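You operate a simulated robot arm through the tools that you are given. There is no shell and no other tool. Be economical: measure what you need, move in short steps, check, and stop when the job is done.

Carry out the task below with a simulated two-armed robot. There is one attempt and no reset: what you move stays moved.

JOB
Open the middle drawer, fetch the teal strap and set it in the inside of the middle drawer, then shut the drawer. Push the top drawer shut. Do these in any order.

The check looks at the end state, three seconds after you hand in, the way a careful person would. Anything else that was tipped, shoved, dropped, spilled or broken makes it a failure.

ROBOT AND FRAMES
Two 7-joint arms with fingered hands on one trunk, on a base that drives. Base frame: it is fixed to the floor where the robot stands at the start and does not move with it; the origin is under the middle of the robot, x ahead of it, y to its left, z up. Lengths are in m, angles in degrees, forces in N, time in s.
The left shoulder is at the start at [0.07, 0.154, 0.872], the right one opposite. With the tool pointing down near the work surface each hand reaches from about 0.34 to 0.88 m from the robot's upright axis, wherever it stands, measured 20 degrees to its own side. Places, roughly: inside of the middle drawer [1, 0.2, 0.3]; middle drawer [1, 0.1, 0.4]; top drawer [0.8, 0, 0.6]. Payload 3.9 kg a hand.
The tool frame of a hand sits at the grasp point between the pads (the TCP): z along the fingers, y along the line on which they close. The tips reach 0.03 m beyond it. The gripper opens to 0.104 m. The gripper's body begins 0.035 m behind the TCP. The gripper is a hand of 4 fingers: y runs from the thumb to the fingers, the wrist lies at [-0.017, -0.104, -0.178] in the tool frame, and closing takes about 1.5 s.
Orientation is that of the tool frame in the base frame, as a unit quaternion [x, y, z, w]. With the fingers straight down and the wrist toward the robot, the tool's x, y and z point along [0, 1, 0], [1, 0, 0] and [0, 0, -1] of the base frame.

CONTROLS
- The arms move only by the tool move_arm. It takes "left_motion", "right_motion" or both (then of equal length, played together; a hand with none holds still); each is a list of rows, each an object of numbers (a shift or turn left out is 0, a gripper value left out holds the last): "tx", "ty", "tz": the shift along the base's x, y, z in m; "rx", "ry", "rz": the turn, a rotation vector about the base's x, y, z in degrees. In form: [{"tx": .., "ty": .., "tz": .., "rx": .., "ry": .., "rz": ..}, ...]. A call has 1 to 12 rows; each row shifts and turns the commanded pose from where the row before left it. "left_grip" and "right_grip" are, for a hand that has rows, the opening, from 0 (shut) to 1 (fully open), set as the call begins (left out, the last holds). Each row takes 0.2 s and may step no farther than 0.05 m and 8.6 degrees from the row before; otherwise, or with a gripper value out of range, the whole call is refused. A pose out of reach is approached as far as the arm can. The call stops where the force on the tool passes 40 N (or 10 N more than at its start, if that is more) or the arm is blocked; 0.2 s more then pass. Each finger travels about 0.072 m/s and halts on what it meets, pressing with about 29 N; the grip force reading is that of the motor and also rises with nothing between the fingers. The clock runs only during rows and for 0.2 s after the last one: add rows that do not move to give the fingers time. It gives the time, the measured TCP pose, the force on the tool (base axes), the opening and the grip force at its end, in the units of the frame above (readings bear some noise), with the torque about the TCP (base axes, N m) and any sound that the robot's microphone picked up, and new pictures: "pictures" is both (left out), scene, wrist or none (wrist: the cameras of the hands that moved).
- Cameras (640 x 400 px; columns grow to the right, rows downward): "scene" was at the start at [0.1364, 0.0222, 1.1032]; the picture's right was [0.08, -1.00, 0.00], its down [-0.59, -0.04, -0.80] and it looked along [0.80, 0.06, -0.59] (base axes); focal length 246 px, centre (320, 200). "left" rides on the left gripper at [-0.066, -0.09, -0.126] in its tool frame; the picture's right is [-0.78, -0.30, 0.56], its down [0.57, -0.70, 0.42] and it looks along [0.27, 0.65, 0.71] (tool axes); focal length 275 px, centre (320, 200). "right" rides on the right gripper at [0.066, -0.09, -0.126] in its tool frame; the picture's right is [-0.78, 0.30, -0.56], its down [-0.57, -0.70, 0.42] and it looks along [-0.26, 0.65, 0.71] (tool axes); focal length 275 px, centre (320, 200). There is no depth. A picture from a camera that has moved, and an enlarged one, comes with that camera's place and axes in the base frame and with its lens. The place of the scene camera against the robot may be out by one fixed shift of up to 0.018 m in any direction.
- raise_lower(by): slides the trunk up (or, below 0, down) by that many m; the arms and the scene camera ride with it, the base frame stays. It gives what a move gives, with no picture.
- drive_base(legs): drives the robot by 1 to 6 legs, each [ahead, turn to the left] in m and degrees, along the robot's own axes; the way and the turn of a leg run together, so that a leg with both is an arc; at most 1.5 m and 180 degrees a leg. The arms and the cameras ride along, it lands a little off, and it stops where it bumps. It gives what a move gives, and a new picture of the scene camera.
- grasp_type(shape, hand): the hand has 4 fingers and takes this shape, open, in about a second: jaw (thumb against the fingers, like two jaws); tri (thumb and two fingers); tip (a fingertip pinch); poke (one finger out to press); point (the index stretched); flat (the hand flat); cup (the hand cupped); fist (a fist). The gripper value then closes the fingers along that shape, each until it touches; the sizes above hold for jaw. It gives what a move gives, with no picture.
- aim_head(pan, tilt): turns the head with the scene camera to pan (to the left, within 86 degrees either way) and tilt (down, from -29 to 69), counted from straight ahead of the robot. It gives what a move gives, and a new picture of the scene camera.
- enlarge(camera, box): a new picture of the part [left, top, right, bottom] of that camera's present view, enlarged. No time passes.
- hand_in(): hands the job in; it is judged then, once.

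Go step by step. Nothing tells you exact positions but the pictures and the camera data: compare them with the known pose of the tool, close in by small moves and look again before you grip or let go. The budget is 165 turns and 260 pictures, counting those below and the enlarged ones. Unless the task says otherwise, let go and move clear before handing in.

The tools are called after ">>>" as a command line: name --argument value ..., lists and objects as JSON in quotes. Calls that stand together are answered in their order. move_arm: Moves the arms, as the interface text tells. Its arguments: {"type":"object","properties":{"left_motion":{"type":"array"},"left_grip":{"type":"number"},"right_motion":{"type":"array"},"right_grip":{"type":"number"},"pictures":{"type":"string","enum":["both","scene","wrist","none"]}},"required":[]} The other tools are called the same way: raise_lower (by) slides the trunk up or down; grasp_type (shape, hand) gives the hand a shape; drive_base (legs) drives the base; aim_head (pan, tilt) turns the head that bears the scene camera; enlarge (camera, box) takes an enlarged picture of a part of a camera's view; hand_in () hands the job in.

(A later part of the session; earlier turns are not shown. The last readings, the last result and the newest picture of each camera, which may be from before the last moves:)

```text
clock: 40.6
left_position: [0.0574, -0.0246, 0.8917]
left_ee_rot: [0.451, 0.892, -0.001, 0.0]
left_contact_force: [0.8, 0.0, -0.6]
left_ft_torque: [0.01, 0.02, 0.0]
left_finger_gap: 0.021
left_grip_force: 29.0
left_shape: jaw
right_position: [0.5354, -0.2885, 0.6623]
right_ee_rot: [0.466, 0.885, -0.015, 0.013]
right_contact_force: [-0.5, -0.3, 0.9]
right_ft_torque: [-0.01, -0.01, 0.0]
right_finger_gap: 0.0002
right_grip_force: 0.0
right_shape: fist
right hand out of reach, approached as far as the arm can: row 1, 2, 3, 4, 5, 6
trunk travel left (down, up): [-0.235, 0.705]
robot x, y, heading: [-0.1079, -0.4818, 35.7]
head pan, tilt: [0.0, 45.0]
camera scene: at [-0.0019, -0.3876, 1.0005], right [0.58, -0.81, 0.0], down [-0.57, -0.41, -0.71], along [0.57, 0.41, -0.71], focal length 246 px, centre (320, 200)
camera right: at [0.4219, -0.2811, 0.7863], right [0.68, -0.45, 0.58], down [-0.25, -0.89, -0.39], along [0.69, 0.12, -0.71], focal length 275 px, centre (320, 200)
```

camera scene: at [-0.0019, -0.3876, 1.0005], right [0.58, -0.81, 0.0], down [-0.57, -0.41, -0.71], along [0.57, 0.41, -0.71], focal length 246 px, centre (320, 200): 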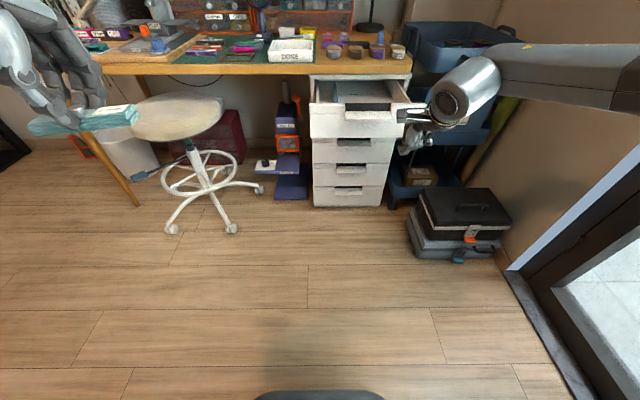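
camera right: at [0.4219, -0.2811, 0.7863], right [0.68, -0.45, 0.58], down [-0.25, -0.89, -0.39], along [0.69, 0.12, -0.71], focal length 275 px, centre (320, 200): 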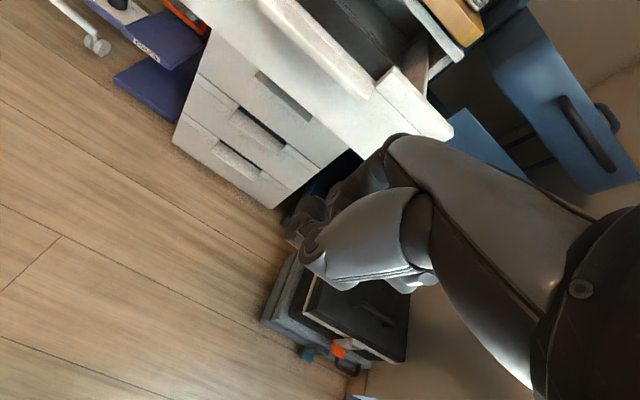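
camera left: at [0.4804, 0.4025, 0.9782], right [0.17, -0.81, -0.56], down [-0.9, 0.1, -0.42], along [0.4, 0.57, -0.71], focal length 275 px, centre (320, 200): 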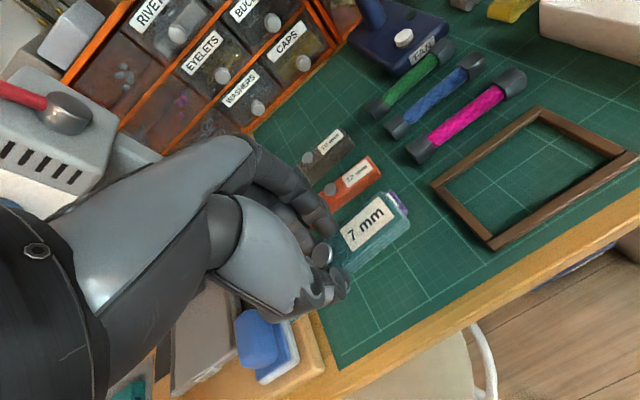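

The posture seems stuck. I'll take the hand back to a pose like the starting one and look at the arm's shape before going on.

>>> move_arm --right_motion '[{"tx": -0.025, "ty": -0.02, "tz": 0.04}, {"tx": -0.025, "ty": -0.02, "tz": 0.04}, {"tx": -0.025, "ty": -0.03, "tz": 0.04}, {"tx": -0.02, "ty": -0.02, "tz": 0.04}, {"tz": 0.04}, {}]' --pictures "scene"

>>> aim_head --pan -50 --tilt 25

```text
refused: row 1 steps farther than a row can; nothing moved
```

```text
clock: 41.8
left_position: [0.0578, -0.0244, 0.8907]
left_ee_rot: [0.451, 0.893, 0.0, 0.0]
left_contact_force: [0.1, -0.4, -0.3]
left_ft_torque: [0.01, -0.04, -0.02]
left_finger_gap: 0.0207
left_grip_force: 28.7
left_shape: jaw
right_position: [0.5349, -0.2883, 0.662]
right_ee_rot: [0.466, 0.885, -0.015, 0.014]
right_contact_force: [-0.4, 0.6, -0.4]
right_ft_torque: [0.0, -0.01, 0.0]
right_finger_gap: 0.0
right_grip_force: 0.0
right_shape: fist
trunk travel left (down, up): [-0.235, 0.705]
robot x, y, heading: [-0.1071, -0.4824, 35.7]
head pan, tilt: [-50.0, 25.0]
camera scene: at [0.0214, -0.4577, 1.0311], right [-0.25, -0.97, 0.0], down [-0.41, 0.1, -0.91], along [0.88, -0.22, -0.42], focal length 246 px, centre (320, 200)
```

scene: 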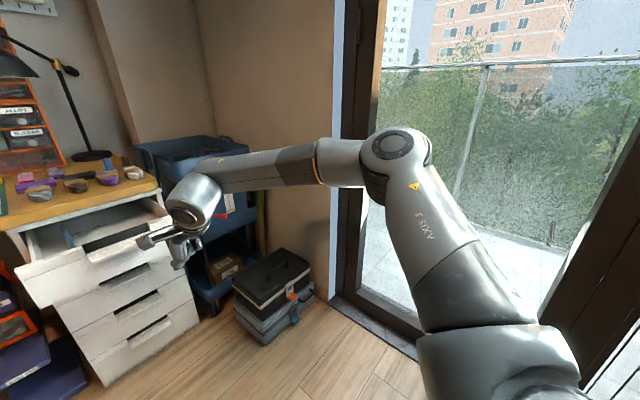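

The elbow is out to the side, so the forearm comes in from the right and the wrist is probably at its limit. Turning the hand's yaw left should relieve it, and for a push the yaw doesn't matter.

>>> move_arm --right_motion '[{"tx": -0.01, "ty": -0.01, "rz": 8}, {"tx": -0.01, "ty": -0.01, "rz": 8}, {"rz": 8}, {"rz": 8}, {"rz": 8}, {}]' --pictures "none"

>>> move_arm --right_motion '[{"tx": -0.019, "ty": 0.026, "tz": -0.01}, {"tx": -0.019, "ty": 0.026, "tz": -0.01}, {"tx": -0.01, "ty": 0.015, "tz": -0.01}, {}]' --pictures "both"

```text
clock: 43.2
left_position: [0.0572, -0.0241, 0.8902]
left_ee_rot: [0.451, 0.893, 0.0, 0.001]
left_contact_force: [0.0, 0.2, -0.6]
left_ft_torque: [0.01, 0.01, -0.01]
left_finger_gap: 0.0207
left_grip_force: 29.1
left_shape: jaw
right_position: [0.3814, -0.2768, 0.6409]
right_ee_rot: [0.148, 0.989, -0.009, 0.027]
right_contact_force: [0.1, -0.2, -0.2]
right_ft_torque: [0.0, 0.0, 0.02]
right_finger_gap: 0.0001
right_grip_force: 0.1
right_shape: fist
right hand out of reach, approached as far as the arm can: row 3, 4, 5
trunk travel left (down, up): [-0.235, 0.705]
robot x, y, heading: [-0.1089, -0.479, 35.8]
head pan, tilt: [-50.0, 25.0]
```

```text
clock: 44.2
left_position: [0.0578, -0.0253, 0.8905]
left_ee_rot: [0.452, 0.892, -0.001, 0.0]
left_contact_force: [0.4, 0.8, -0.5]
left_ft_torque: [-0.01, 0.04, -0.01]
left_finger_gap: 0.021
left_grip_force: 29.5
left_shape: jaw
right_position: [0.3333, -0.2374, 0.6238]
right_ee_rot: [0.135, 0.991, -0.01, 0.019]
right_contact_force: [0.1, 0.2, 0.1]
right_ft_torque: [-0.01, 0.0, 0.03]
right_finger_gap: 0.0001
right_grip_force: 0.1
right_shape: fist
right hand out of reach, approached as far as the arm can: row 2, 3
trunk travel left (down, up): [-0.235, 0.705]
robot x, y, heading: [-0.1073, -0.4812, 35.6]
head pan, tilt: [-50.0, 25.0]
camera scene: at [0.0214, -0.458, 1.0311], right [-0.25, -0.97, 0.0], down [-0.41, 0.1, -0.91], along [0.88, -0.22, -0.42], focal length 246 px, centre (320, 200)
camera right: at [0.2409, -0.3036, 0.7465], right [0.81, 0.09, 0.58], down [0.38, -0.84, -0.39], along [0.45, 0.54, -0.71], focal length 275 px, centre (320, 200)
```

scene: 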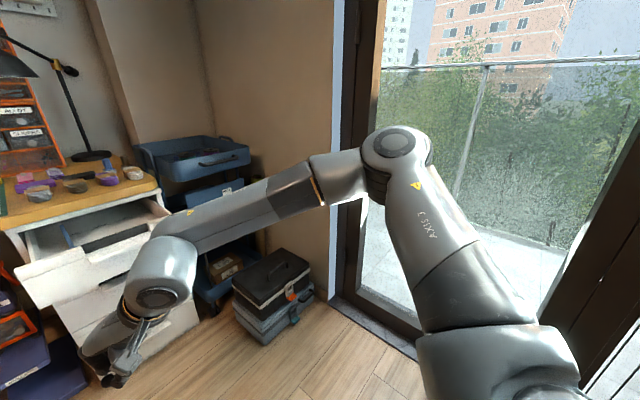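
right: 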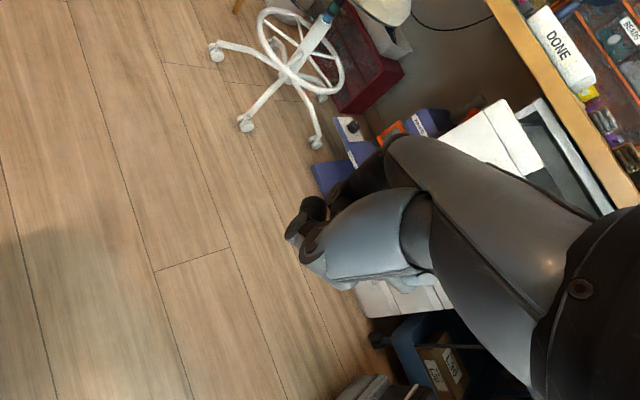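

That was the wrong way: the limit tightens with left yaw. I'll turn the hand back and some way to the right instead.

>>> move_arm --right_motion '[{"tx": 0.02, "ty": -0.01, "tz": 0.03, "rz": -8}, {"tx": 0.02, "ty": -0.01, "tz": 0.03, "rz": -8}, {"tx": 0.02, "ty": -0.01, "tz": 0.03, "rz": -8}, {"tx": 0.02, "ty": -0.01, "tz": 0.03, "rz": -8}, {"tx": 0.02, "ty": -0.01, "rz": -8}, {"rz": -8}, {"rz": -8}, {"rz": -8}, {}]' --pictures "scene"

```text
clock: 46.2
left_position: [0.0568, -0.0249, 0.8913]
left_ee_rot: [0.452, 0.892, 0.0, 0.0]
left_contact_force: [-0.4, 0.0, -0.2]
left_ft_torque: [0.0, 0.0, 0.0]
left_finger_gap: 0.0207
left_grip_force: 28.6
left_shape: jaw
right_position: [0.4336, -0.2856, 0.7424]
right_ee_rot: [0.64, 0.768, -0.019, 0.011]
right_contact_force: [-0.6, 0.3, 0.3]
right_ft_torque: [0.03, -0.02, -0.01]
right_finger_gap: 0.0
right_grip_force: 0.1
right_shape: fist
trunk travel left (down, up): [-0.235, 0.705]
robot x, y, heading: [-0.1068, -0.4785, 35.7]
head pan, tilt: [-50.0, 25.0]
camera scene: at [0.021, -0.4578, 1.0312], right [-0.25, -0.97, 0.0], down [-0.41, 0.1, -0.91], along [0.88, -0.22, -0.42], focal length 246 px, centre (320, 200)
```

scene: 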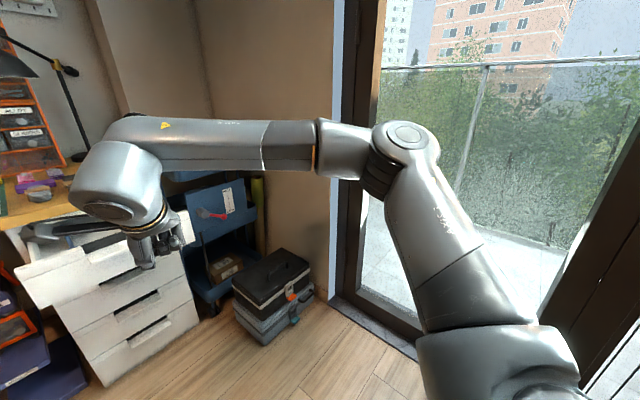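

No reach warning now: the yaw is about 10° and the hand is almost in line with the drawer's middle. I'll lower it and advance toward the panel.

>>> move_arm --right_motion '[{"tz": -0.04}, {"tz": -0.04}, {"tz": -0.04}, {"tx": 0.032, "ty": 0.0235}, {"tx": 0.032, "ty": 0.0235}, {"tx": 0.032, "ty": 0.0235}, {"tx": 0.032, "ty": 0.0235}, {}]' --pictures "both"

```text
clock: 48.0
left_position: [0.0564, -0.0234, 0.8905]
left_ee_rot: [0.451, 0.892, 0.001, 0.0]
left_contact_force: [0.6, -0.2, -0.1]
left_ft_torque: [-0.01, -0.01, -0.01]
left_finger_gap: 0.021
left_grip_force: 28.9
left_shape: jaw
right_position: [0.5322, -0.3184, 0.6619]
right_ee_rot: [0.639, 0.769, -0.018, 0.011]
right_contact_force: [-0.1, -0.1, 1.0]
right_ft_torque: [0.0, -0.01, -0.03]
right_finger_gap: 0.0
right_grip_force: 0.0
right_shape: fist
right hand out of reach, approached as far as the arm can: row 1, 2, 3, 4, 5, 6, 7
trunk travel left (down, up): [-0.235, 0.705]
robot x, y, heading: [-0.1114, -0.4784, 35.6]
head pan, tilt: [-50.0, 25.0]
camera scene: at [0.0214, -0.4578, 1.0311], right [-0.25, -0.97, 0.0], down [-0.41, 0.1, -0.91], along [0.88, -0.22, -0.42], focal length 246 px, centre (320, 200)
camera right: at [0.4323, -0.2647, 0.7853], right [0.44, -0.69, 0.58], down [-0.59, -0.71, -0.39], along [0.68, -0.17, -0.71], focal length 275 px, centre (320, 200)
```

scene: 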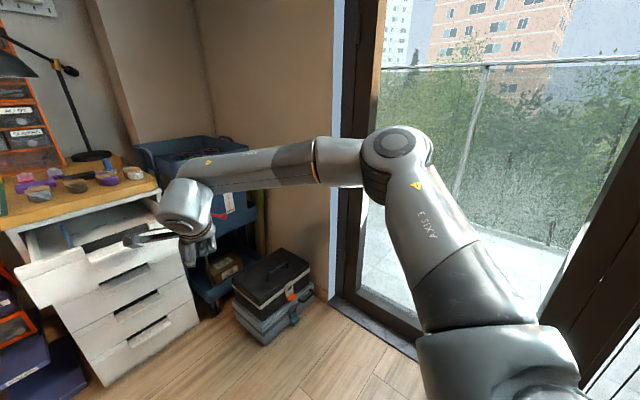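
right: 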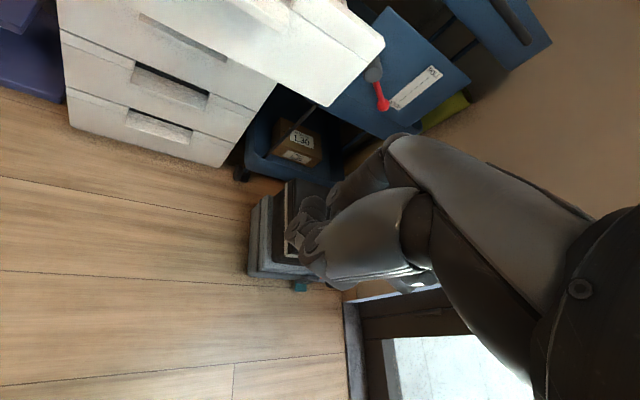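

The elbow hasn't moved across these tries, so the shoulder looks stuck in this posture. I'll go back to the start-like pose (forward 0.5, right 0.28, high) to free it.

>>> move_arm --right_motion '[{"tx": -0.01, "ty": -0.015, "tz": 0.04, "rz": 5}, {"tx": -0.01, "ty": -0.015, "tz": 0.04, "rz": 5}, {"tx": -0.01, "ty": -0.015, "tz": 0.04, "rz": 5}, {"tx": -0.01, "ty": -0.015, "tz": 0.04, "rz": 5}, {"tz": 0.04, "rz": 5}, {"tz": 0.04}, {}]' --pictures "scene"

>>> move_arm --right_motion '[{"tx": 0.02, "ty": -0.03}, {"tx": 0.02, "ty": -0.03}, {"tx": 0.02, "ty": -0.03}, {}]' --pictures "scene"

```text
clock: 49.6
left_position: [0.0579, -0.0243, 0.89]
left_ee_rot: [0.452, 0.892, 0.001, 0.001]
left_contact_force: [-0.2, 0.6, -0.3]
left_ft_torque: [-0.01, 0.03, 0.01]
left_finger_gap: 0.0207
left_grip_force: 29.3
left_shape: jaw
right_position: [0.4928, -0.3774, 0.9015]
right_ee_rot: [0.457, 0.889, -0.016, 0.015]
right_contact_force: [-0.1, 0.4, 0.4]
right_ft_torque: [0.04, 0.02, 0.02]
right_finger_gap: 0.0
right_grip_force: 0.1
right_shape: fist
trunk travel left (down, up): [-0.235, 0.705]
robot x, y, heading: [-0.1097, -0.4809, 35.9]
head pan, tilt: [-50.0, 25.0]
camera scene: at [0.0217, -0.458, 1.0311], right [-0.25, -0.97, 0.0], down [-0.41, 0.1, -0.91], along [0.88, -0.22, -0.42], focal length 246 px, centre (320, 200)
```

scene: 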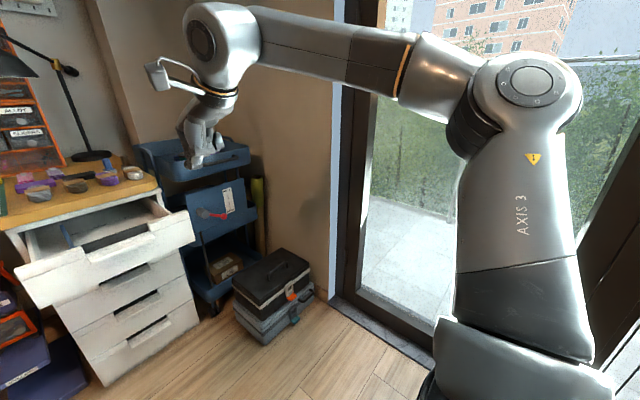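

```text
clock: 50.6
left_position: [0.0569, -0.0243, 0.8905]
left_ee_rot: [0.451, 0.893, 0.0, 0.0]
left_contact_force: [0.1, 1.1, 0.3]
left_ft_torque: [-0.03, -0.02, -0.01]
left_finger_gap: 0.0209
left_grip_force: 29.3
left_shape: jaw
right_position: [0.5468, -0.4578, 0.9013]
right_ee_rot: [0.459, 0.888, -0.016, 0.014]
right_contact_force: [0.6, 0.4, -0.3]
right_ft_torque: [0.03, 0.03, 0.01]
right_finger_gap: 0.0
right_grip_force: 0.0
right_shape: fist
right hand out of reach, approached as far as the arm can: row 3
trunk travel left (down, up): [-0.235, 0.705]
robot x, y, heading: [-0.1095, -0.4807, 35.4]
head pan, tilt: [-50.0, 25.0]
camera scene: at [0.0215, -0.4579, 1.0311], right [-0.25, -0.97, 0.0], down [-0.41, 0.1, -0.91], along [0.88, -0.22, -0.42], focal length 246 px, centre (320, 200)
```

scene: 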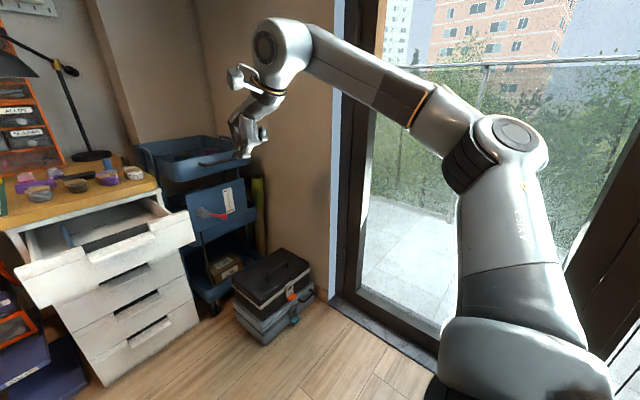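

The reach limit seems to be how far the hand may be below the shoulder (≈0.15 m). So I'll lower the trunk further and keep the hand higher relative to it.

>>> raise_lower --by -0.235

>>> move_arm --right_motion '[{"tx": -0.03, "ty": 0.035}, {"tx": -0.03, "ty": 0.035}, {"tx": -0.03, "ty": 0.035}, {"tx": -0.02, "ty": 0.035}, {"tz": -0.02}, {}]' --pictures "both"

```text
clock: 53.0
left_position: [0.0573, -0.024, 0.6572]
left_ee_rot: [0.451, 0.893, 0.0, 0.0]
left_contact_force: [0.2, 0.2, 0.5]
left_ft_torque: [-0.05, 0.03, 0.0]
left_finger_gap: 0.0207
left_grip_force: 28.8
left_shape: jaw
right_position: [0.5465, -0.4572, 0.6653]
right_ee_rot: [0.458, 0.889, -0.015, 0.014]
right_contact_force: [0.6, 0.4, -0.3]
right_ft_torque: [0.02, 0.02, 0.02]
right_finger_gap: 0.0
right_grip_force: 0.1
right_shape: fist
trunk travel left (down, up): [0.0, 0.94]
robot x, y, heading: [-0.1106, -0.479, 35.7]
head pan, tilt: [-50.0, 25.0]
```

```text
clock: 54.4
left_position: [0.0566, -0.023, 0.6559]
left_ee_rot: [0.451, 0.892, 0.0, 0.0]
left_contact_force: [-0.6, -0.1, -0.4]
left_ft_torque: [-0.01, -0.01, -0.03]
left_finger_gap: 0.0209
left_grip_force: 29.4
left_shape: jaw
right_position: [0.4349, -0.3181, 0.6466]
right_ee_rot: [0.459, 0.888, -0.016, 0.013]
right_contact_force: [0.0, -0.2, 0.4]
right_ft_torque: [0.0, 0.0, -0.01]
right_finger_gap: 0.0002
right_grip_force: 0.0
right_shape: fist
trunk travel left (down, up): [0.0, 0.94]
robot x, y, heading: [-0.1118, -0.4818, 35.8]
head pan, tilt: [-50.0, 25.0]
camera scene: at [0.0214, -0.4579, 0.7961], right [-0.25, -0.97, 0.0], down [-0.41, 0.1, -0.91], along [0.88, -0.22, -0.42], focal length 246 px, centre (320, 200)
camera right: at [0.3226, -0.3121, 0.7694], right [0.68, -0.44, 0.58], down [-0.24, -0.89, -0.39], along [0.69, 0.13, -0.71], focal length 275 px, centre (320, 200)
```

scene: 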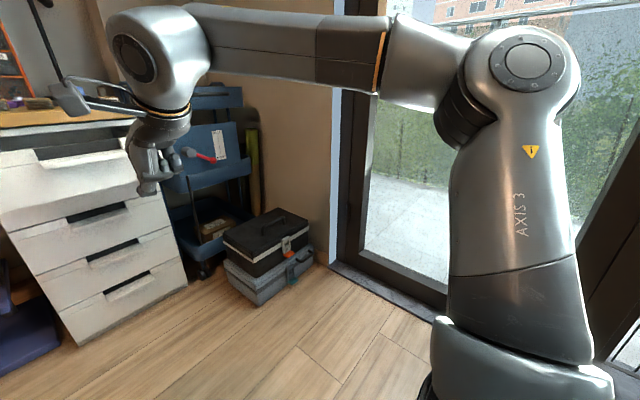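
right: 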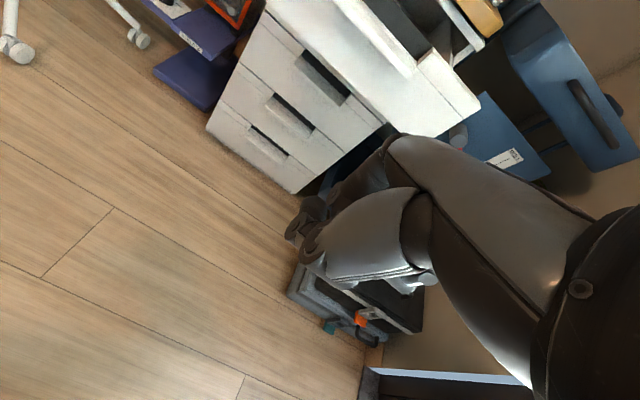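

Now everything is reachable. I'll move to the drawer's middle and advance toward the panel.

>>> move_arm --right_motion '[{"tx": -0.015, "ty": 0.02, "tz": -0.01}, {"tx": -0.015, "ty": 0.02, "tz": -0.01}, {"tx": 0.032, "ty": 0.0235}, {"tx": 0.032, "ty": 0.0235}, {"tx": 0.032, "ty": 0.0235}, {"tx": 0.032, "ty": 0.0235}, {"tx": 0.032, "ty": 0.0235}, {}]' --pictures "wrist"

>>> aim_head --pan 0 --tilt 25

```text
clock: 56.2
left_position: [0.0576, -0.023, 0.6553]
left_ee_rot: [0.45, 0.893, -0.001, 0.0]
left_contact_force: [-0.4, -0.2, 0.1]
left_ft_torque: [-0.02, -0.01, -0.01]
left_finger_gap: 0.0209
left_grip_force: 28.3
left_shape: jaw
right_position: [0.463, -0.2721, 0.6209]
right_ee_rot: [0.459, 0.888, -0.016, 0.014]
right_contact_force: [0.0, -0.2, 0.8]
right_ft_torque: [0.01, -0.02, 0.0]
right_finger_gap: 0.0001
right_grip_force: 0.1
right_shape: fist
right hand out of reach, approached as far as the arm can: row 3, 4, 5, 6, 7
trunk travel left (down, up): [0.0, 0.94]
robot x, y, heading: [-0.1106, -0.4771, 35.7]
head pan, tilt: [-50.0, 25.0]
camera right: at [0.3487, -0.2662, 0.7446], right [0.68, -0.44, 0.58], down [-0.23, -0.89, -0.39], along [0.69, 0.13, -0.71], focal length 275 px, centre (320, 200)
```

right: 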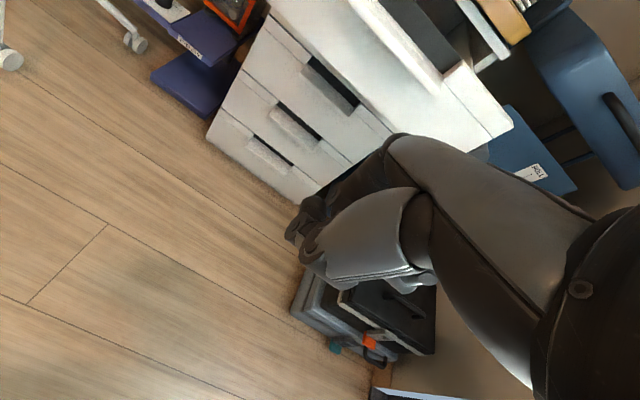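

```text
clock: 57.4
left_position: [0.0573, -0.0244, 0.6562]
left_ee_rot: [0.451, 0.893, 0.001, 0.0]
left_contact_force: [0.0, 0.4, -0.1]
left_ft_torque: [0.0, -0.01, 0.0]
left_finger_gap: 0.0207
left_grip_force: 29.1
left_shape: jaw
right_position: [0.4624, -0.2713, 0.6222]
right_ee_rot: [0.458, 0.889, -0.015, 0.015]
right_contact_force: [0.1, 0.0, -0.6]
right_ft_torque: [0.03, 0.02, 0.03]
right_finger_gap: 0.0
right_grip_force: 0.1
right_shape: fist
trunk travel left (down, up): [0.0, 0.94]
robot x, y, heading: [-0.108, -0.4817, 35.9]
head pan, tilt: [0.0, 25.0]
camera scene: at [0.007, -0.3814, 0.7961], right [0.58, -0.81, 0.0], down [-0.34, -0.25, -0.91], along [0.74, 0.53, -0.42], focal length 246 px, centre (320, 200)
```

scene: 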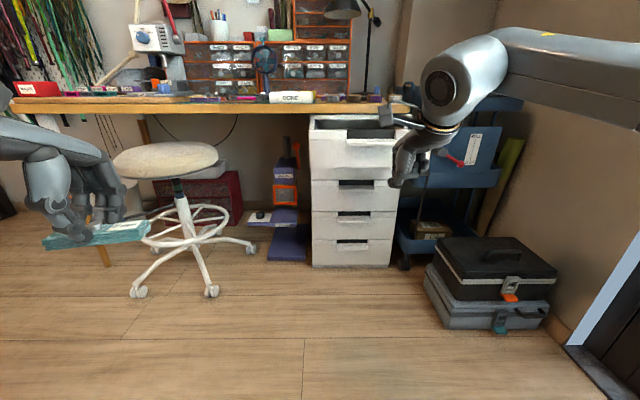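

The forward reach is still limited in this posture. I'll test forward motion with the hand yawed right, which relaxed the wrist before.

>>> move_arm --right_motion '[{"rz": -8}, {"rz": -8}, {"rz": -8}, {"tx": 0.032, "ty": 0.0235}, {"tx": 0.032, "ty": 0.0235}, {}]' --pictures "scene"

```text
clock: 58.8
left_position: [0.0574, -0.0241, 0.6545]
left_ee_rot: [0.451, 0.893, 0.001, 0.001]
left_contact_force: [0.0, 0.0, 0.3]
left_ft_torque: [0.01, -0.05, 0.0]
left_finger_gap: 0.0209
left_grip_force: 29.1
left_shape: jaw
right_position: [0.544, -0.3348, 0.6437]
right_ee_rot: [0.633, 0.774, -0.019, 0.011]
right_contact_force: [-0.6, -1.2, -0.2]
right_ft_torque: [-0.02, 0.02, -0.01]
right_finger_gap: 0.0001
right_grip_force: 0.0
right_shape: fist
right hand out of reach, approached as far as the arm can: row 1, 2, 3, 4, 5
trunk travel left (down, up): [0.0, 0.94]
robot x, y, heading: [-0.1056, -0.4821, 35.9]
head pan, tilt: [0.0, 25.0]
camera scene: at [0.0069, -0.3813, 0.7961], right [0.58, -0.81, 0.0], down [-0.34, -0.25, -0.91], along [0.74, 0.53, -0.42], focal length 246 px, centre (320, 200)
```

scene: 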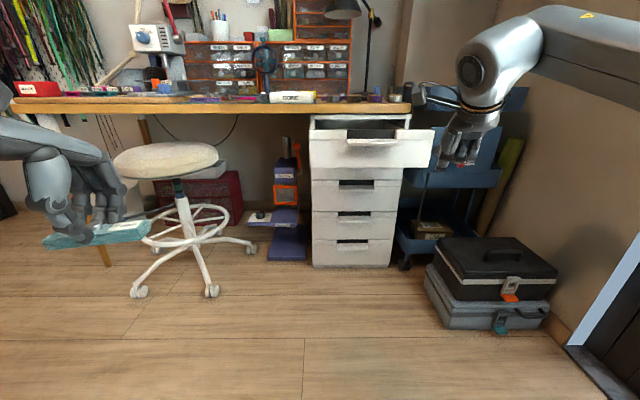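

I'll compare with the left arm's posture, which has been well-behaved, to see what differs.

>>> move_arm --right_motion '[{"tx": -0.02, "ty": -0.01, "tz": 0.02, "rz": 8}, {"tx": -0.02, "ty": -0.01, "tz": 0.02, "rz": 8}, {"tx": -0.02, "ty": -0.01, "rz": 8}, {}]' --pictures "none"

>>> aim_head --pan 60 --tilt 25

>>> aim_head --pan -60 --tilt 25

```text
clock: 59.8
left_position: [0.0572, -0.023, 0.6554]
left_ee_rot: [0.451, 0.892, 0.0, 0.0]
left_contact_force: [-0.6, 0.4, 0.0]
left_ft_torque: [-0.02, -0.01, -0.01]
left_finger_gap: 0.0211
left_grip_force: 28.7
left_shape: jaw
right_position: [0.4834, -0.3654, 0.6838]
right_ee_rot: [0.458, 0.889, -0.016, 0.014]
right_contact_force: [0.0, -0.1, -0.1]
right_ft_torque: [-0.03, -0.05, 0.01]
right_finger_gap: 0.0
right_grip_force: 0.1
right_shape: fist
trunk travel left (down, up): [0.0, 0.94]
robot x, y, heading: [-0.1049, -0.4816, 35.4]
head pan, tilt: [0.0, 25.0]
```

```text
clock: 61.1
left_position: [0.0568, -0.0238, 0.6548]
left_ee_rot: [0.451, 0.893, 0.0, -0.001]
left_contact_force: [-0.6, 0.6, -0.1]
left_ft_torque: [-0.01, 0.03, 0.03]
left_finger_gap: 0.0207
left_grip_force: 28.4
left_shape: jaw
right_position: [0.4833, -0.3652, 0.6835]
right_ee_rot: [0.458, 0.889, -0.016, 0.015]
right_contact_force: [0.1, 0.5, -0.2]
right_ft_torque: [0.01, 0.02, -0.04]
right_finger_gap: 0.0
right_grip_force: 0.0
right_shape: fist
trunk travel left (down, up): [0.0, 0.94]
robot x, y, heading: [-0.1098, -0.4797, 35.7]
head pan, tilt: [60.0, 25.0]
camera scene: at [-0.077, -0.3434, 0.7961], right [1.0, 0.1, 0.0], down [0.04, -0.42, -0.91], along [-0.09, 0.9, -0.42], focal length 246 px, centre (320, 200)
```

scene: 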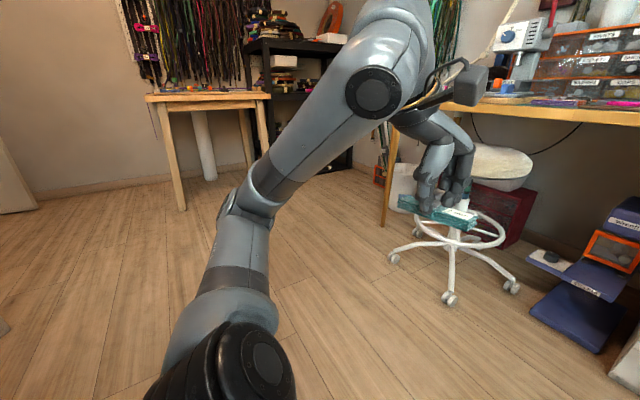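

```text
clock: 63.1
left_position: [0.0575, -0.0244, 0.6555]
left_ee_rot: [0.451, 0.893, 0.0, 0.001]
left_contact_force: [0.0, 0.7, 1.0]
left_ft_torque: [0.0, 0.0, 0.01]
left_finger_gap: 0.0208
left_grip_force: 29.1
left_shape: jaw
right_position: [0.4845, -0.3653, 0.6841]
right_ee_rot: [0.459, 0.888, -0.015, 0.015]
right_contact_force: [0.0, 0.1, -0.1]
right_ft_torque: [-0.01, -0.01, -0.04]
right_finger_gap: 0.0002
right_grip_force: 0.1
right_shape: fist
trunk travel left (down, up): [0.0, 0.94]
robot x, y, heading: [-0.1102, -0.4797, 36.0]
head pan, tilt: [-60.0, 25.0]
camera scene: at [0.0161, -0.473, 0.7961], right [-0.41, -0.91, 0.0], down [-0.39, 0.17, -0.91], along [0.83, -0.37, -0.42], focal length 246 px, centre (320, 200)
```

scene: 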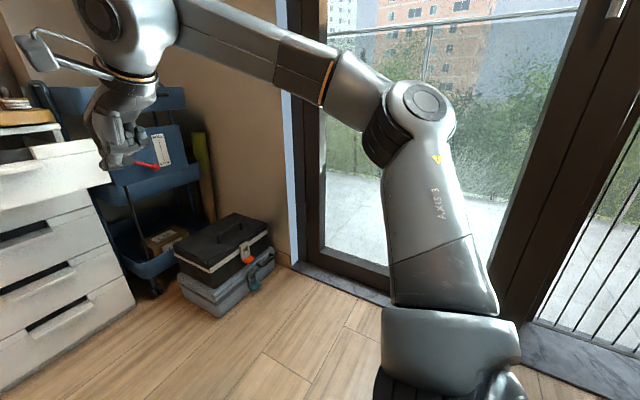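

The left elbow hangs low while the right elbow is flipped high, and that is the problem. Tilting the hand forward while it is higher and farther out should bring the right elbow down.

>>> move_arm --right_motion '[{"tz": 0.03}, {"tz": 0.03}, {"tx": 0.01, "ty": 0.006, "tz": 0.015, "rx": 4.81, "ry": -6.62}, {"tx": 0.01, "ty": 0.006, "tz": 0.015, "rx": 4.81, "ry": -6.62}, {"tx": 0.01, "ty": 0.006, "tz": 0.015, "rx": 4.81, "ry": -6.62}, {"tx": 0.01, "ty": 0.006, "tz": 0.015, "rx": 4.81, "ry": -6.62}, {"rx": 4.81, "ry": -6.62}, {"rx": 4.81, "ry": -6.62}, {"rx": 4.81, "ry": -6.62}, {"rx": 4.81, "ry": -6.62}, {}]' --pictures "scene"

```text
clock: 65.5
left_position: [0.0572, -0.0227, 0.6558]
left_ee_rot: [0.451, 0.893, 0.0, 0.0]
left_contact_force: [0.2, -0.2, 0.1]
left_ft_torque: [-0.01, -0.02, 0.01]
left_finger_gap: 0.0206
left_grip_force: 29.4
left_shape: jaw
right_position: [0.524, -0.3417, 0.804]
right_ee_rot: [0.397, 0.747, 0.469, 0.255]
right_contact_force: [0.0, -0.2, -0.3]
right_ft_torque: [-0.01, 0.02, -0.03]
right_finger_gap: 0.0001
right_grip_force: 0.0
right_shape: fist
trunk travel left (down, up): [0.0, 0.94]
robot x, y, heading: [-0.1061, -0.4798, 35.4]
head pan, tilt: [-60.0, 25.0]
camera scene: at [0.0162, -0.4731, 0.7961], right [-0.41, -0.91, 0.0], down [-0.39, 0.17, -0.91], along [0.83, -0.37, -0.42], focal length 246 px, centre (320, 200)
```

scene: 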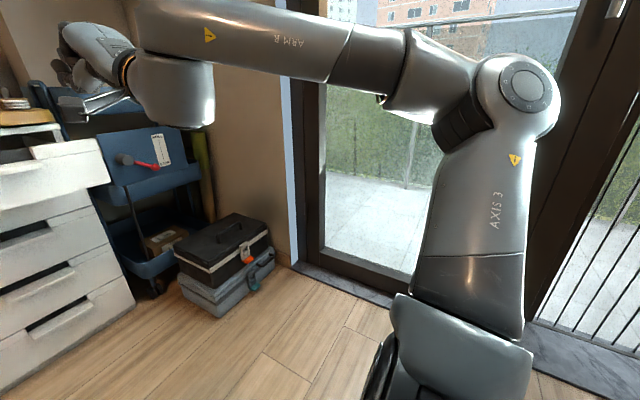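

The tilt was reached, but the elbow is still high. Next I'll roll the hand so the palm faces left, the natural elbow-down posture, to pull the elbow down.

>>> move_arm --right_motion '[{"rx": 6.6, "ry": 4.8}, {"rx": 6.6, "ry": 4.8}, {"rx": 6.6, "ry": 4.8}, {"rx": 6.6, "ry": 4.8}, {"rx": 6.6, "ry": 4.8}, {"rx": 6.6, "ry": 4.8}, {"rx": 6.6, "ry": 4.8}, {"rx": 6.6, "ry": 4.8}, {"rx": 6.6, "ry": 4.8}, {"rx": 6.6, "ry": 4.8}, {"rx": 6.6, "ry": 4.8}, {}]' --pictures "scene"

```text
clock: 68.1
left_position: [0.0579, -0.0242, 0.6551]
left_ee_rot: [0.45, 0.893, 0.0, 0.0]
left_contact_force: [-0.1, 0.2, 0.2]
left_ft_torque: [0.04, -0.02, -0.04]
left_finger_gap: 0.0207
left_grip_force: 29.4
left_shape: jaw
right_position: [0.5231, -0.342, 0.8031]
right_ee_rot: [0.622, 0.366, 0.594, -0.356]
right_contact_force: [0.0, -0.6, 0.5]
right_ft_torque: [-0.02, -0.02, 0.01]
right_finger_gap: 0.0003
right_grip_force: 0.0
right_shape: fist
trunk travel left (down, up): [0.0, 0.94]
robot x, y, heading: [-0.1075, -0.4797, 35.5]
head pan, tilt: [-60.0, 25.0]
camera scene: at [0.0161, -0.473, 0.7961], right [-0.41, -0.91, 0.0], down [-0.39, 0.17, -0.91], along [0.83, -0.37, -0.42], focal length 246 px, centre (320, 200)
```

scene: 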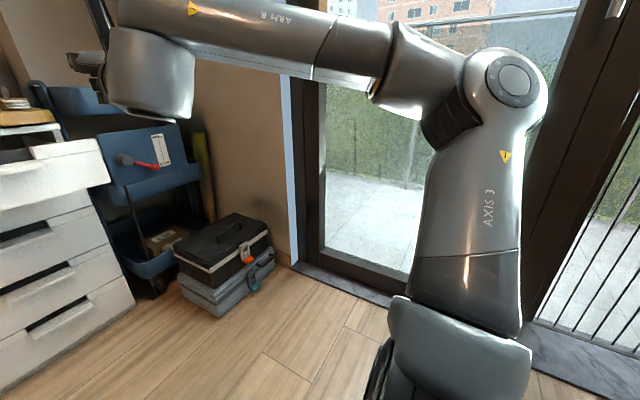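

Only the wrist roll changed, with no reach trouble. I'll try lowering the hand in this forward-pointing orientation, to see whether the elbow follows.

>>> move_arm --right_motion '[{"tz": -0.04}, {"tz": -0.04}, {"tz": -0.04}, {"tz": -0.04}, {"tz": -0.03}, {}]' --pictures "scene"

```text
clock: 69.5
left_position: [0.0573, -0.0238, 0.6556]
left_ee_rot: [0.451, 0.893, 0.0, 0.0]
left_contact_force: [0.7, 0.1, 0.0]
left_ft_torque: [-0.04, 0.04, 0.02]
left_finger_gap: 0.0207
left_grip_force: 28.9
left_shape: jaw
right_position: [0.5241, -0.3399, 0.6146]
right_ee_rot: [0.622, 0.367, 0.594, -0.355]
right_contact_force: [-0.5, 1.0, -0.6]
right_ft_torque: [-0.03, -0.01, -0.01]
right_finger_gap: 0.0
right_grip_force: 0.0
right_shape: fist
trunk travel left (down, up): [0.0, 0.94]
robot x, y, heading: [-0.1073, -0.4802, 35.6]
head pan, tilt: [-60.0, 25.0]
camera scene: at [0.0161, -0.473, 0.7961], right [-0.41, -0.91, 0.0], down [-0.39, 0.17, -0.91], along [0.83, -0.37, -0.42], focal length 246 px, centre (320, 200)
```

scene: 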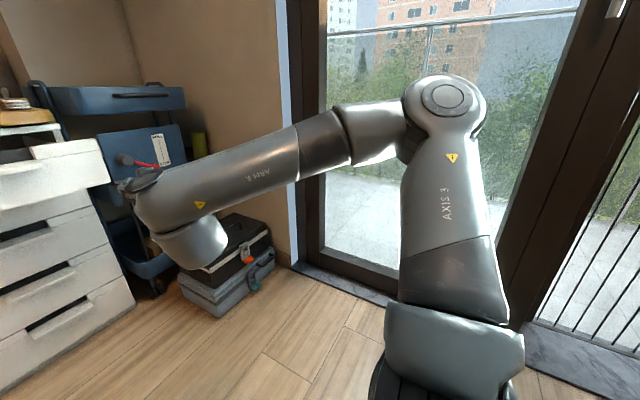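

The hand is at z 0.61 with no trouble, pointing horizontally. I'll yaw it to the drawer normal, shift left to the middle, and advance.

>>> move_arm --right_motion '[{"tx": -0.0235, "ty": 0.032, "rz": -8}, {"tx": -0.0235, "ty": 0.032, "rz": -8}, {"tx": -0.0235, "ty": 0.032, "rz": -8}, {"tx": 0.032, "ty": 0.0235}, {"tx": 0.032, "ty": 0.0235}, {"tx": 0.032, "ty": 0.0235}, {}]' --pictures "wrist"

>>> aim_head --pan -15 --tilt 25

```text
clock: 71.1
left_position: [0.0565, -0.0231, 0.6552]
left_ee_rot: [0.451, 0.892, 0.0, -0.001]
left_contact_force: [-0.1, -0.6, -0.4]
left_ft_torque: [0.02, 0.0, 0.0]
left_finger_gap: 0.0209
left_grip_force: 29.4
left_shape: jaw
right_position: [0.5548, -0.2967, 0.6278]
right_ee_rot: [0.685, 0.229, 0.654, -0.225]
right_contact_force: [0.2, 0.3, 0.3]
right_ft_torque: [0.0, 0.0, -0.04]
right_finger_gap: 0.0
right_grip_force: 0.1
right_shape: fist
right hand out of reach, approached as far as the arm can: row 3, 4, 5, 6
trunk travel left (down, up): [0.0, 0.94]
robot x, y, heading: [-0.1076, -0.4778, 35.8]
head pan, tilt: [-60.0, 25.0]
camera right: at [0.4024, -0.3, 0.6996], right [-0.29, -0.59, -0.75], down [-0.11, 0.8, -0.59], along [0.95, -0.09, -0.3], focal length 275 px, centre (320, 200)
```

right: 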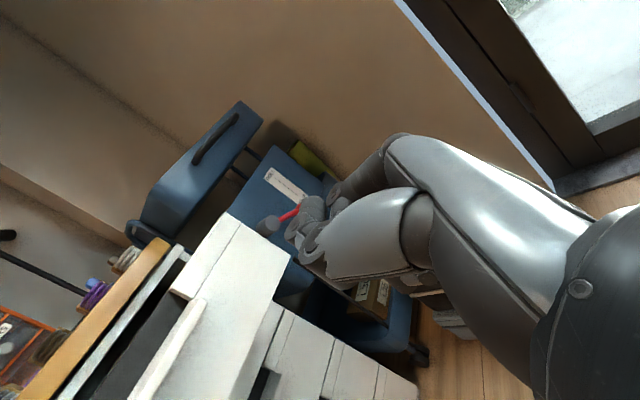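

```text
clock: 72.2
left_position: [0.0569, -0.0247, 0.6549]
left_ee_rot: [0.451, 0.893, 0.0, 0.0]
left_contact_force: [0.1, 0.0, -0.9]
left_ft_torque: [0.01, -0.02, 0.02]
left_finger_gap: 0.0209
left_grip_force: 29.1
left_shape: jaw
right_position: [0.5526, -0.2952, 0.6278]
right_ee_rot: [0.685, 0.23, 0.654, -0.226]
right_contact_force: [0.2, 1.1, 0.0]
right_ft_torque: [0.01, 0.01, -0.01]
right_finger_gap: 0.0
right_grip_force: 0.1
right_shape: fist
trunk travel left (down, up): [0.0, 0.94]
robot x, y, heading: [-0.1069, -0.4824, 35.7]
head pan, tilt: [-15.0, 25.0]
camera scene: at [0.0183, -0.4026, 0.7961], right [0.35, -0.94, 0.0], down [-0.4, -0.15, -0.91], along [0.85, 0.32, -0.42], focal length 246 px, centre (320, 200)
```

scene: 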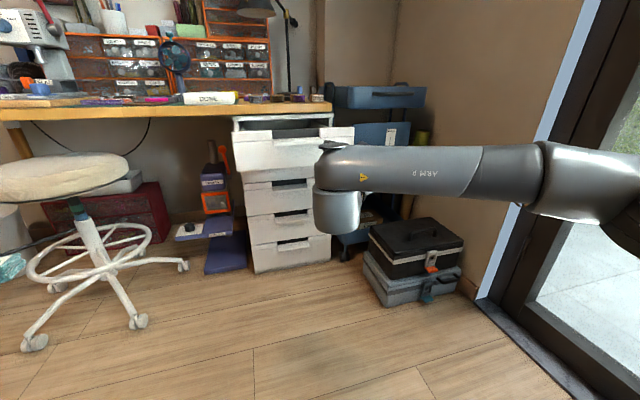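

The wrist bend is the limit again. I'll go back to the easier yaw (pointing a bit left) and test pure forward motion. The push doesn't need exact alignment.

>>> move_arm --right_motion '[{"rz": 8}, {"rz": 8}, {"rz": 8}, {"tx": 0.032, "ty": 0.0235}, {"tx": 0.032, "ty": 0.0235}, {"tx": 0.032, "ty": 0.0235}, {}]' --pictures "scene"

```text
clock: 73.8
left_position: [0.057, -0.0235, 0.6558]
left_ee_rot: [0.451, 0.892, 0.0, 0.0]
left_contact_force: [-0.6, 0.0, 0.5]
left_ft_torque: [-0.01, 0.01, 0.03]
left_finger_gap: 0.0209
left_grip_force: 29.0
left_shape: jaw
right_position: [0.641, -0.2436, 0.6328]
right_ee_rot: [0.622, 0.367, 0.594, -0.355]
right_contact_force: [0.0, 0.0, -0.3]
right_ft_torque: [-0.01, -0.01, 0.03]
right_finger_gap: 0.0001
right_grip_force: 0.1
right_shape: fist
right hand out of reach, approached as far as the arm can: row 6
trunk travel left (down, up): [0.0, 0.94]
robot x, y, heading: [-0.1096, -0.478, 35.6]
head pan, tilt: [-15.0, 25.0]
camera scene: at [0.0183, -0.4026, 0.7961], right [0.35, -0.94, 0.0], down [-0.4, -0.15, -0.91], along [0.85, 0.32, -0.42], focal length 246 px, centre (320, 200)
```

scene: 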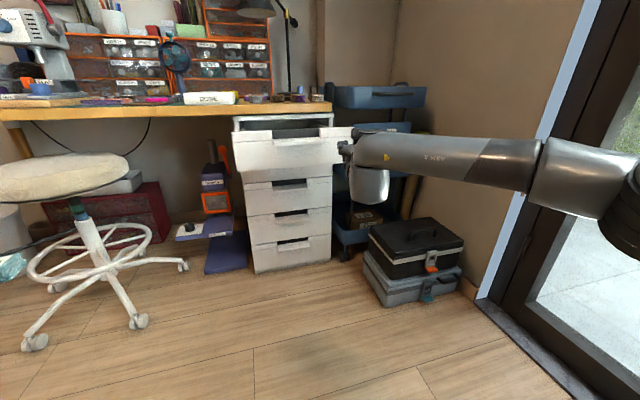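

The fist is now ~0.11 m in front of the panel, 0.11 right of its middle. The forearm stays well in front of the crates. I'll drive forward slowly to push.

>>> drive_base --legs '[[0.1, 0]]'

>>> enlarge --camera "right" --box '[0, 0, 640, 400]'

```text
clock: 75.0
left_position: [0.1399, 0.0346, 0.6552]
left_ee_rot: [0.452, 0.892, 0.0, -0.001]
left_contact_force: [-0.7, -0.6, 0.3]
left_ft_torque: [-0.03, 0.02, -0.01]
left_finger_gap: 0.0208
left_grip_force: 29.2
left_shape: jaw
right_position: [0.7221, -0.1859, 0.6338]
right_ee_rot: [0.622, 0.367, 0.593, -0.355]
right_contact_force: [-1.1, -0.7, -0.8]
right_ft_torque: [0.01, 0.01, 0.04]
right_finger_gap: 0.0
right_grip_force: 0.1
right_shape: fist
trunk travel left (down, up): [0.0, 0.94]
robot x, y, heading: [-0.0267, -0.423, 35.6]
head pan, tilt: [-15.0, 25.0]
camera scene: at [0.0995, -0.3445, 0.7961], right [0.35, -0.94, 0.0], down [-0.4, -0.15, -0.91], along [0.85, 0.32, -0.42], focal length 246 px, centre (320, 200)
```

scene: 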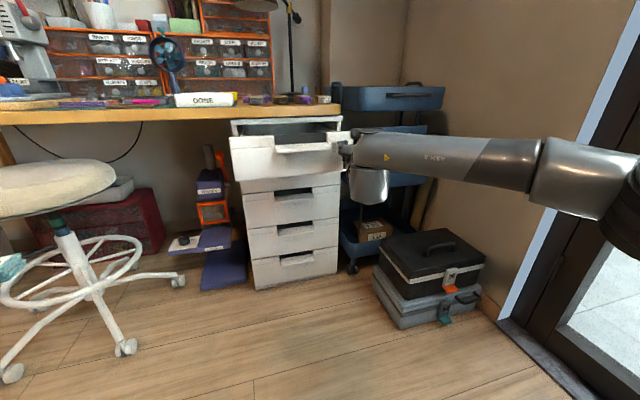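

```text
1.00 times, centred on (320, 200) of right
camera zoom: at [0.5836, -0.2522, 0.704], right [-0.03, -0.66, -0.75], down [-0.43, 0.69, -0.59], along [0.9, 0.31, -0.3], focal length 275 px, centre (320, 200)
```

zoom: 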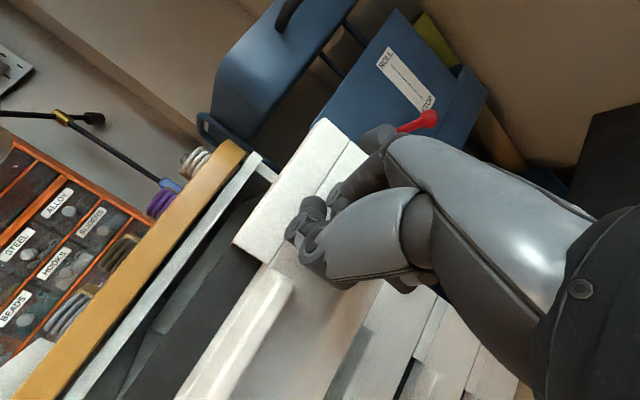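

The fist is right at the panel, to the right of the notch. I'll keep pushing by driving.

>>> drive_base --legs '[[0.1, 0]]'

```text
clock: 76.1
left_position: [0.2198, 0.091, 0.6558]
left_ee_rot: [0.452, 0.892, 0.0, 0.001]
left_contact_force: [0.0, -0.8, 0.4]
left_ft_torque: [0.0, -0.05, -0.02]
left_finger_gap: 0.0207
left_grip_force: 29.3
left_shape: jaw
right_position: [0.8018, -0.1283, 0.6317]
right_ee_rot: [0.623, 0.367, 0.593, -0.355]
right_contact_force: [1.5, -0.2, -0.4]
right_ft_torque: [-0.03, 0.01, 0.03]
right_finger_gap: 0.0
right_grip_force: 0.2
right_shape: fist
trunk travel left (down, up): [0.0, 0.94]
robot x, y, heading: [0.0529, -0.363, 35.4]
head pan, tilt: [-15.0, 25.0]
camera scene: at [0.1809, -0.2863, 0.7961], right [0.35, -0.94, 0.0], down [-0.4, -0.15, -0.91], along [0.85, 0.32, -0.42], focal length 246 px, centre (320, 200)
```

scene: 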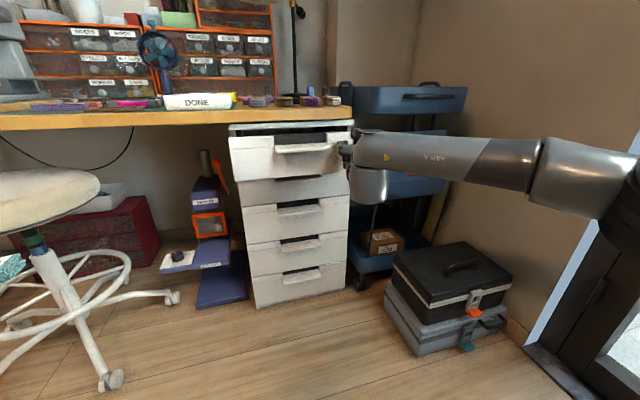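

The drawer is sliding in. I'll continue with shorter drives.

>>> drive_base --legs '[[0.06, 0]]'

>>> enlarge --camera "scene" --box '[190, 90, 400, 320]'

```text
clock: 77.1
left_position: [0.2688, 0.1276, 0.6554]
left_ee_rot: [0.452, 0.892, 0.0, 0.0]
left_contact_force: [-0.1, 0.4, -0.8]
left_ft_torque: [0.01, -0.02, 0.02]
left_finger_gap: 0.0209
left_grip_force: 29.0
left_shape: jaw
right_position: [0.8515, -0.0937, 0.6335]
right_ee_rot: [0.623, 0.367, 0.593, -0.355]
right_contact_force: [-0.5, -0.9, 0.0]
right_ft_torque: [-0.01, 0.02, -0.01]
right_finger_gap: 0.0003
right_grip_force: 0.1
right_shape: fist
trunk travel left (down, up): [0.0, 0.94]
robot x, y, heading: [0.105, -0.3306, 35.4]
head pan, tilt: [-15.0, 25.0]
camera scene: at [0.2297, -0.2515, 0.7961], right [0.35, -0.94, 0.0], down [-0.4, -0.15, -0.91], along [0.85, 0.32, -0.42], focal length 246 px, centre (320, 200)
```

scene: 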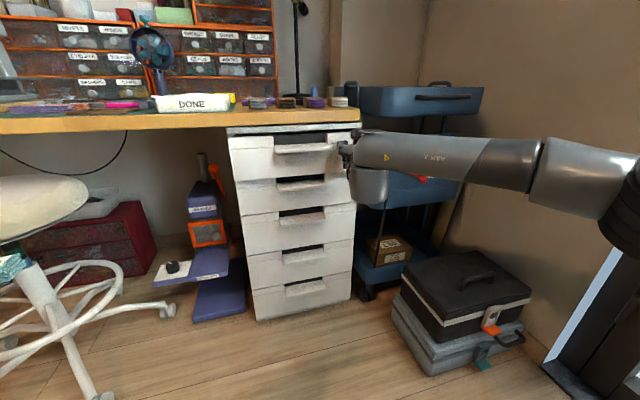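

```text
1.74 times, centred on (295, 205) of scene
camera zoom: at [0.2297, -0.2515, 0.7961], right [0.35, -0.94, 0.0], down [-0.4, -0.15, -0.91], along [0.85, 0.32, -0.42], focal length 428 px, centre (364, 191)
```

zoom: 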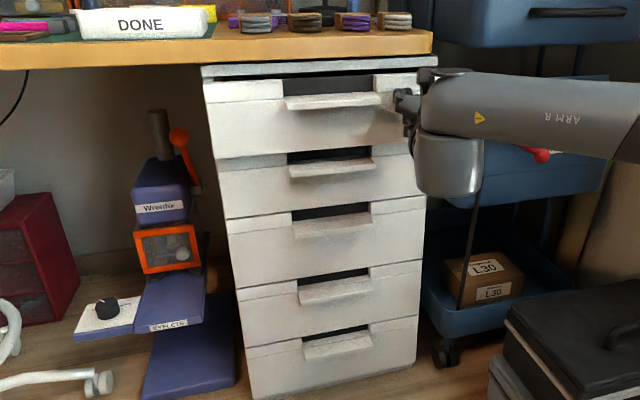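

There are five drawers, so the middle one is the third. The top drawer is almost in, so I'll give it a last small push.

>>> drive_base --legs '[[0.025, 0]]'

>>> enlarge --camera "scene" --box '[200, 90, 400, 215]'

```text
clock: 77.9
left_position: [0.29, 0.1418, 0.655]
left_ee_rot: [0.452, 0.892, 0.0, -0.001]
left_contact_force: [0.6, 0.0, -0.4]
left_ft_torque: [0.0, -0.02, -0.01]
left_finger_gap: 0.021
left_grip_force: 29.3
left_shape: jaw
right_position: [0.8719, -0.0792, 0.6327]
right_ee_rot: [0.622, 0.367, 0.593, -0.356]
right_contact_force: [-0.2, -0.4, -0.5]
right_ft_torque: [-0.01, -0.05, -0.02]
right_finger_gap: 0.0
right_grip_force: 0.2
right_shape: fist
trunk travel left (down, up): [0.0, 0.94]
robot x, y, heading: [0.1202, -0.319, 35.5]
head pan, tilt: [-15.0, 25.0]
camera scene: at [0.2502, -0.2369, 0.7961], right [0.35, -0.94, 0.0], down [-0.4, -0.15, -0.91], along [0.85, 0.32, -0.42], focal length 246 px, centre (320, 200)
```

scene: 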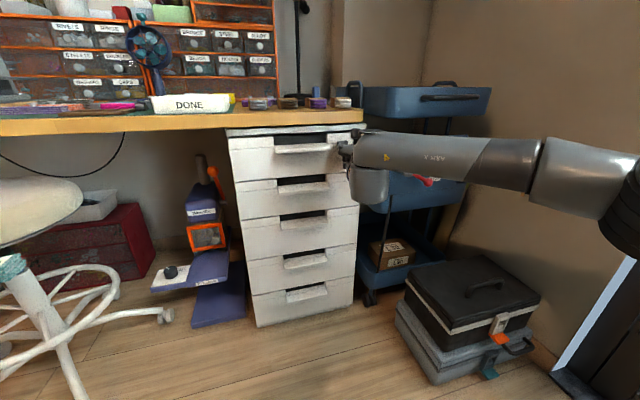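

```text
3.20 times, centred on (300, 152) of scene
camera zoom: at [0.2502, -0.2369, 0.7961], right [0.35, -0.94, 0.0], down [-0.4, -0.15, -0.91], along [0.85, 0.32, -0.42], focal length 787 px, centre (384, 352)
```

zoom: 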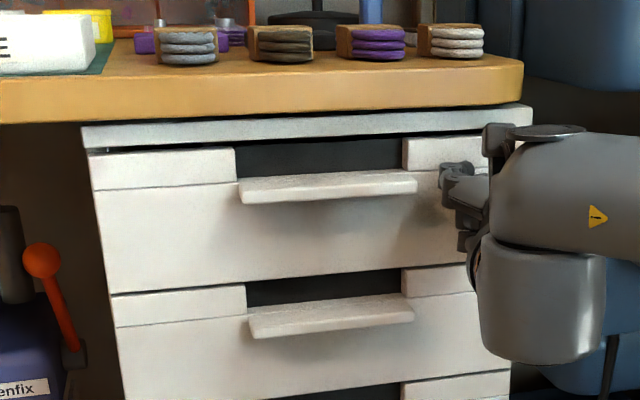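

It may still be a hair out. I'll push 1.5 cm more and watch for resistance.

>>> drive_base --legs '[[0.015, 0]]'

>>> enlarge --camera "scene" --box '[200, 90, 400, 215]'

```text
clock: 78.8
left_position: [0.2996, 0.1475, 0.6555]
left_ee_rot: [0.453, 0.892, 0.001, 0.001]
left_contact_force: [-0.1, 0.0, 0.4]
left_ft_torque: [-0.01, -0.05, -0.01]
left_finger_gap: 0.0207
left_grip_force: 29.0
left_shape: jaw
right_position: [0.8744, -0.0712, 0.6348]
right_ee_rot: [0.621, 0.369, 0.591, -0.359]
right_contact_force: [-15.5, -10.6, -0.8]
right_ft_torque: [0.16, -0.25, -0.42]
right_finger_gap: 0.0
right_grip_force: 0.0
right_shape: fist
trunk travel left (down, up): [0.0, 0.94]
robot x, y, heading: [0.1323, -0.308, 35.2]
head pan, tilt: [-15.0, 25.0]
stopped in leg 1: the force on the tool passed its limit (the readings are from after the stop); the commanded pose is now the measured one
camera scene: at [0.2595, -0.231, 0.7964], right [0.35, -0.94, 0.0], down [-0.39, -0.15, -0.91], along [0.85, 0.31, -0.42], focal length 246 px, centre (320, 200)
```

scene: 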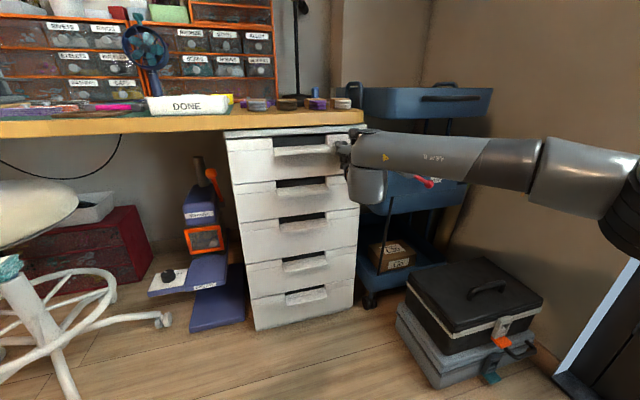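

```text
3.20 times, centred on (300, 152) of scene
camera zoom: at [0.2595, -0.231, 0.7964], right [0.35, -0.94, 0.0], down [-0.39, -0.15, -0.91], along [0.85, 0.31, -0.42], focal length 787 px, centre (384, 352)
```

zoom: 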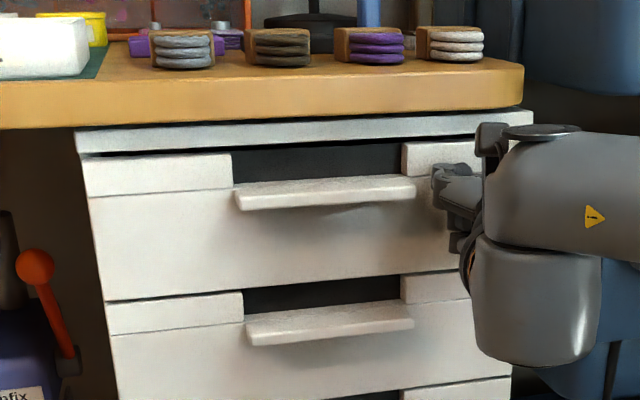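

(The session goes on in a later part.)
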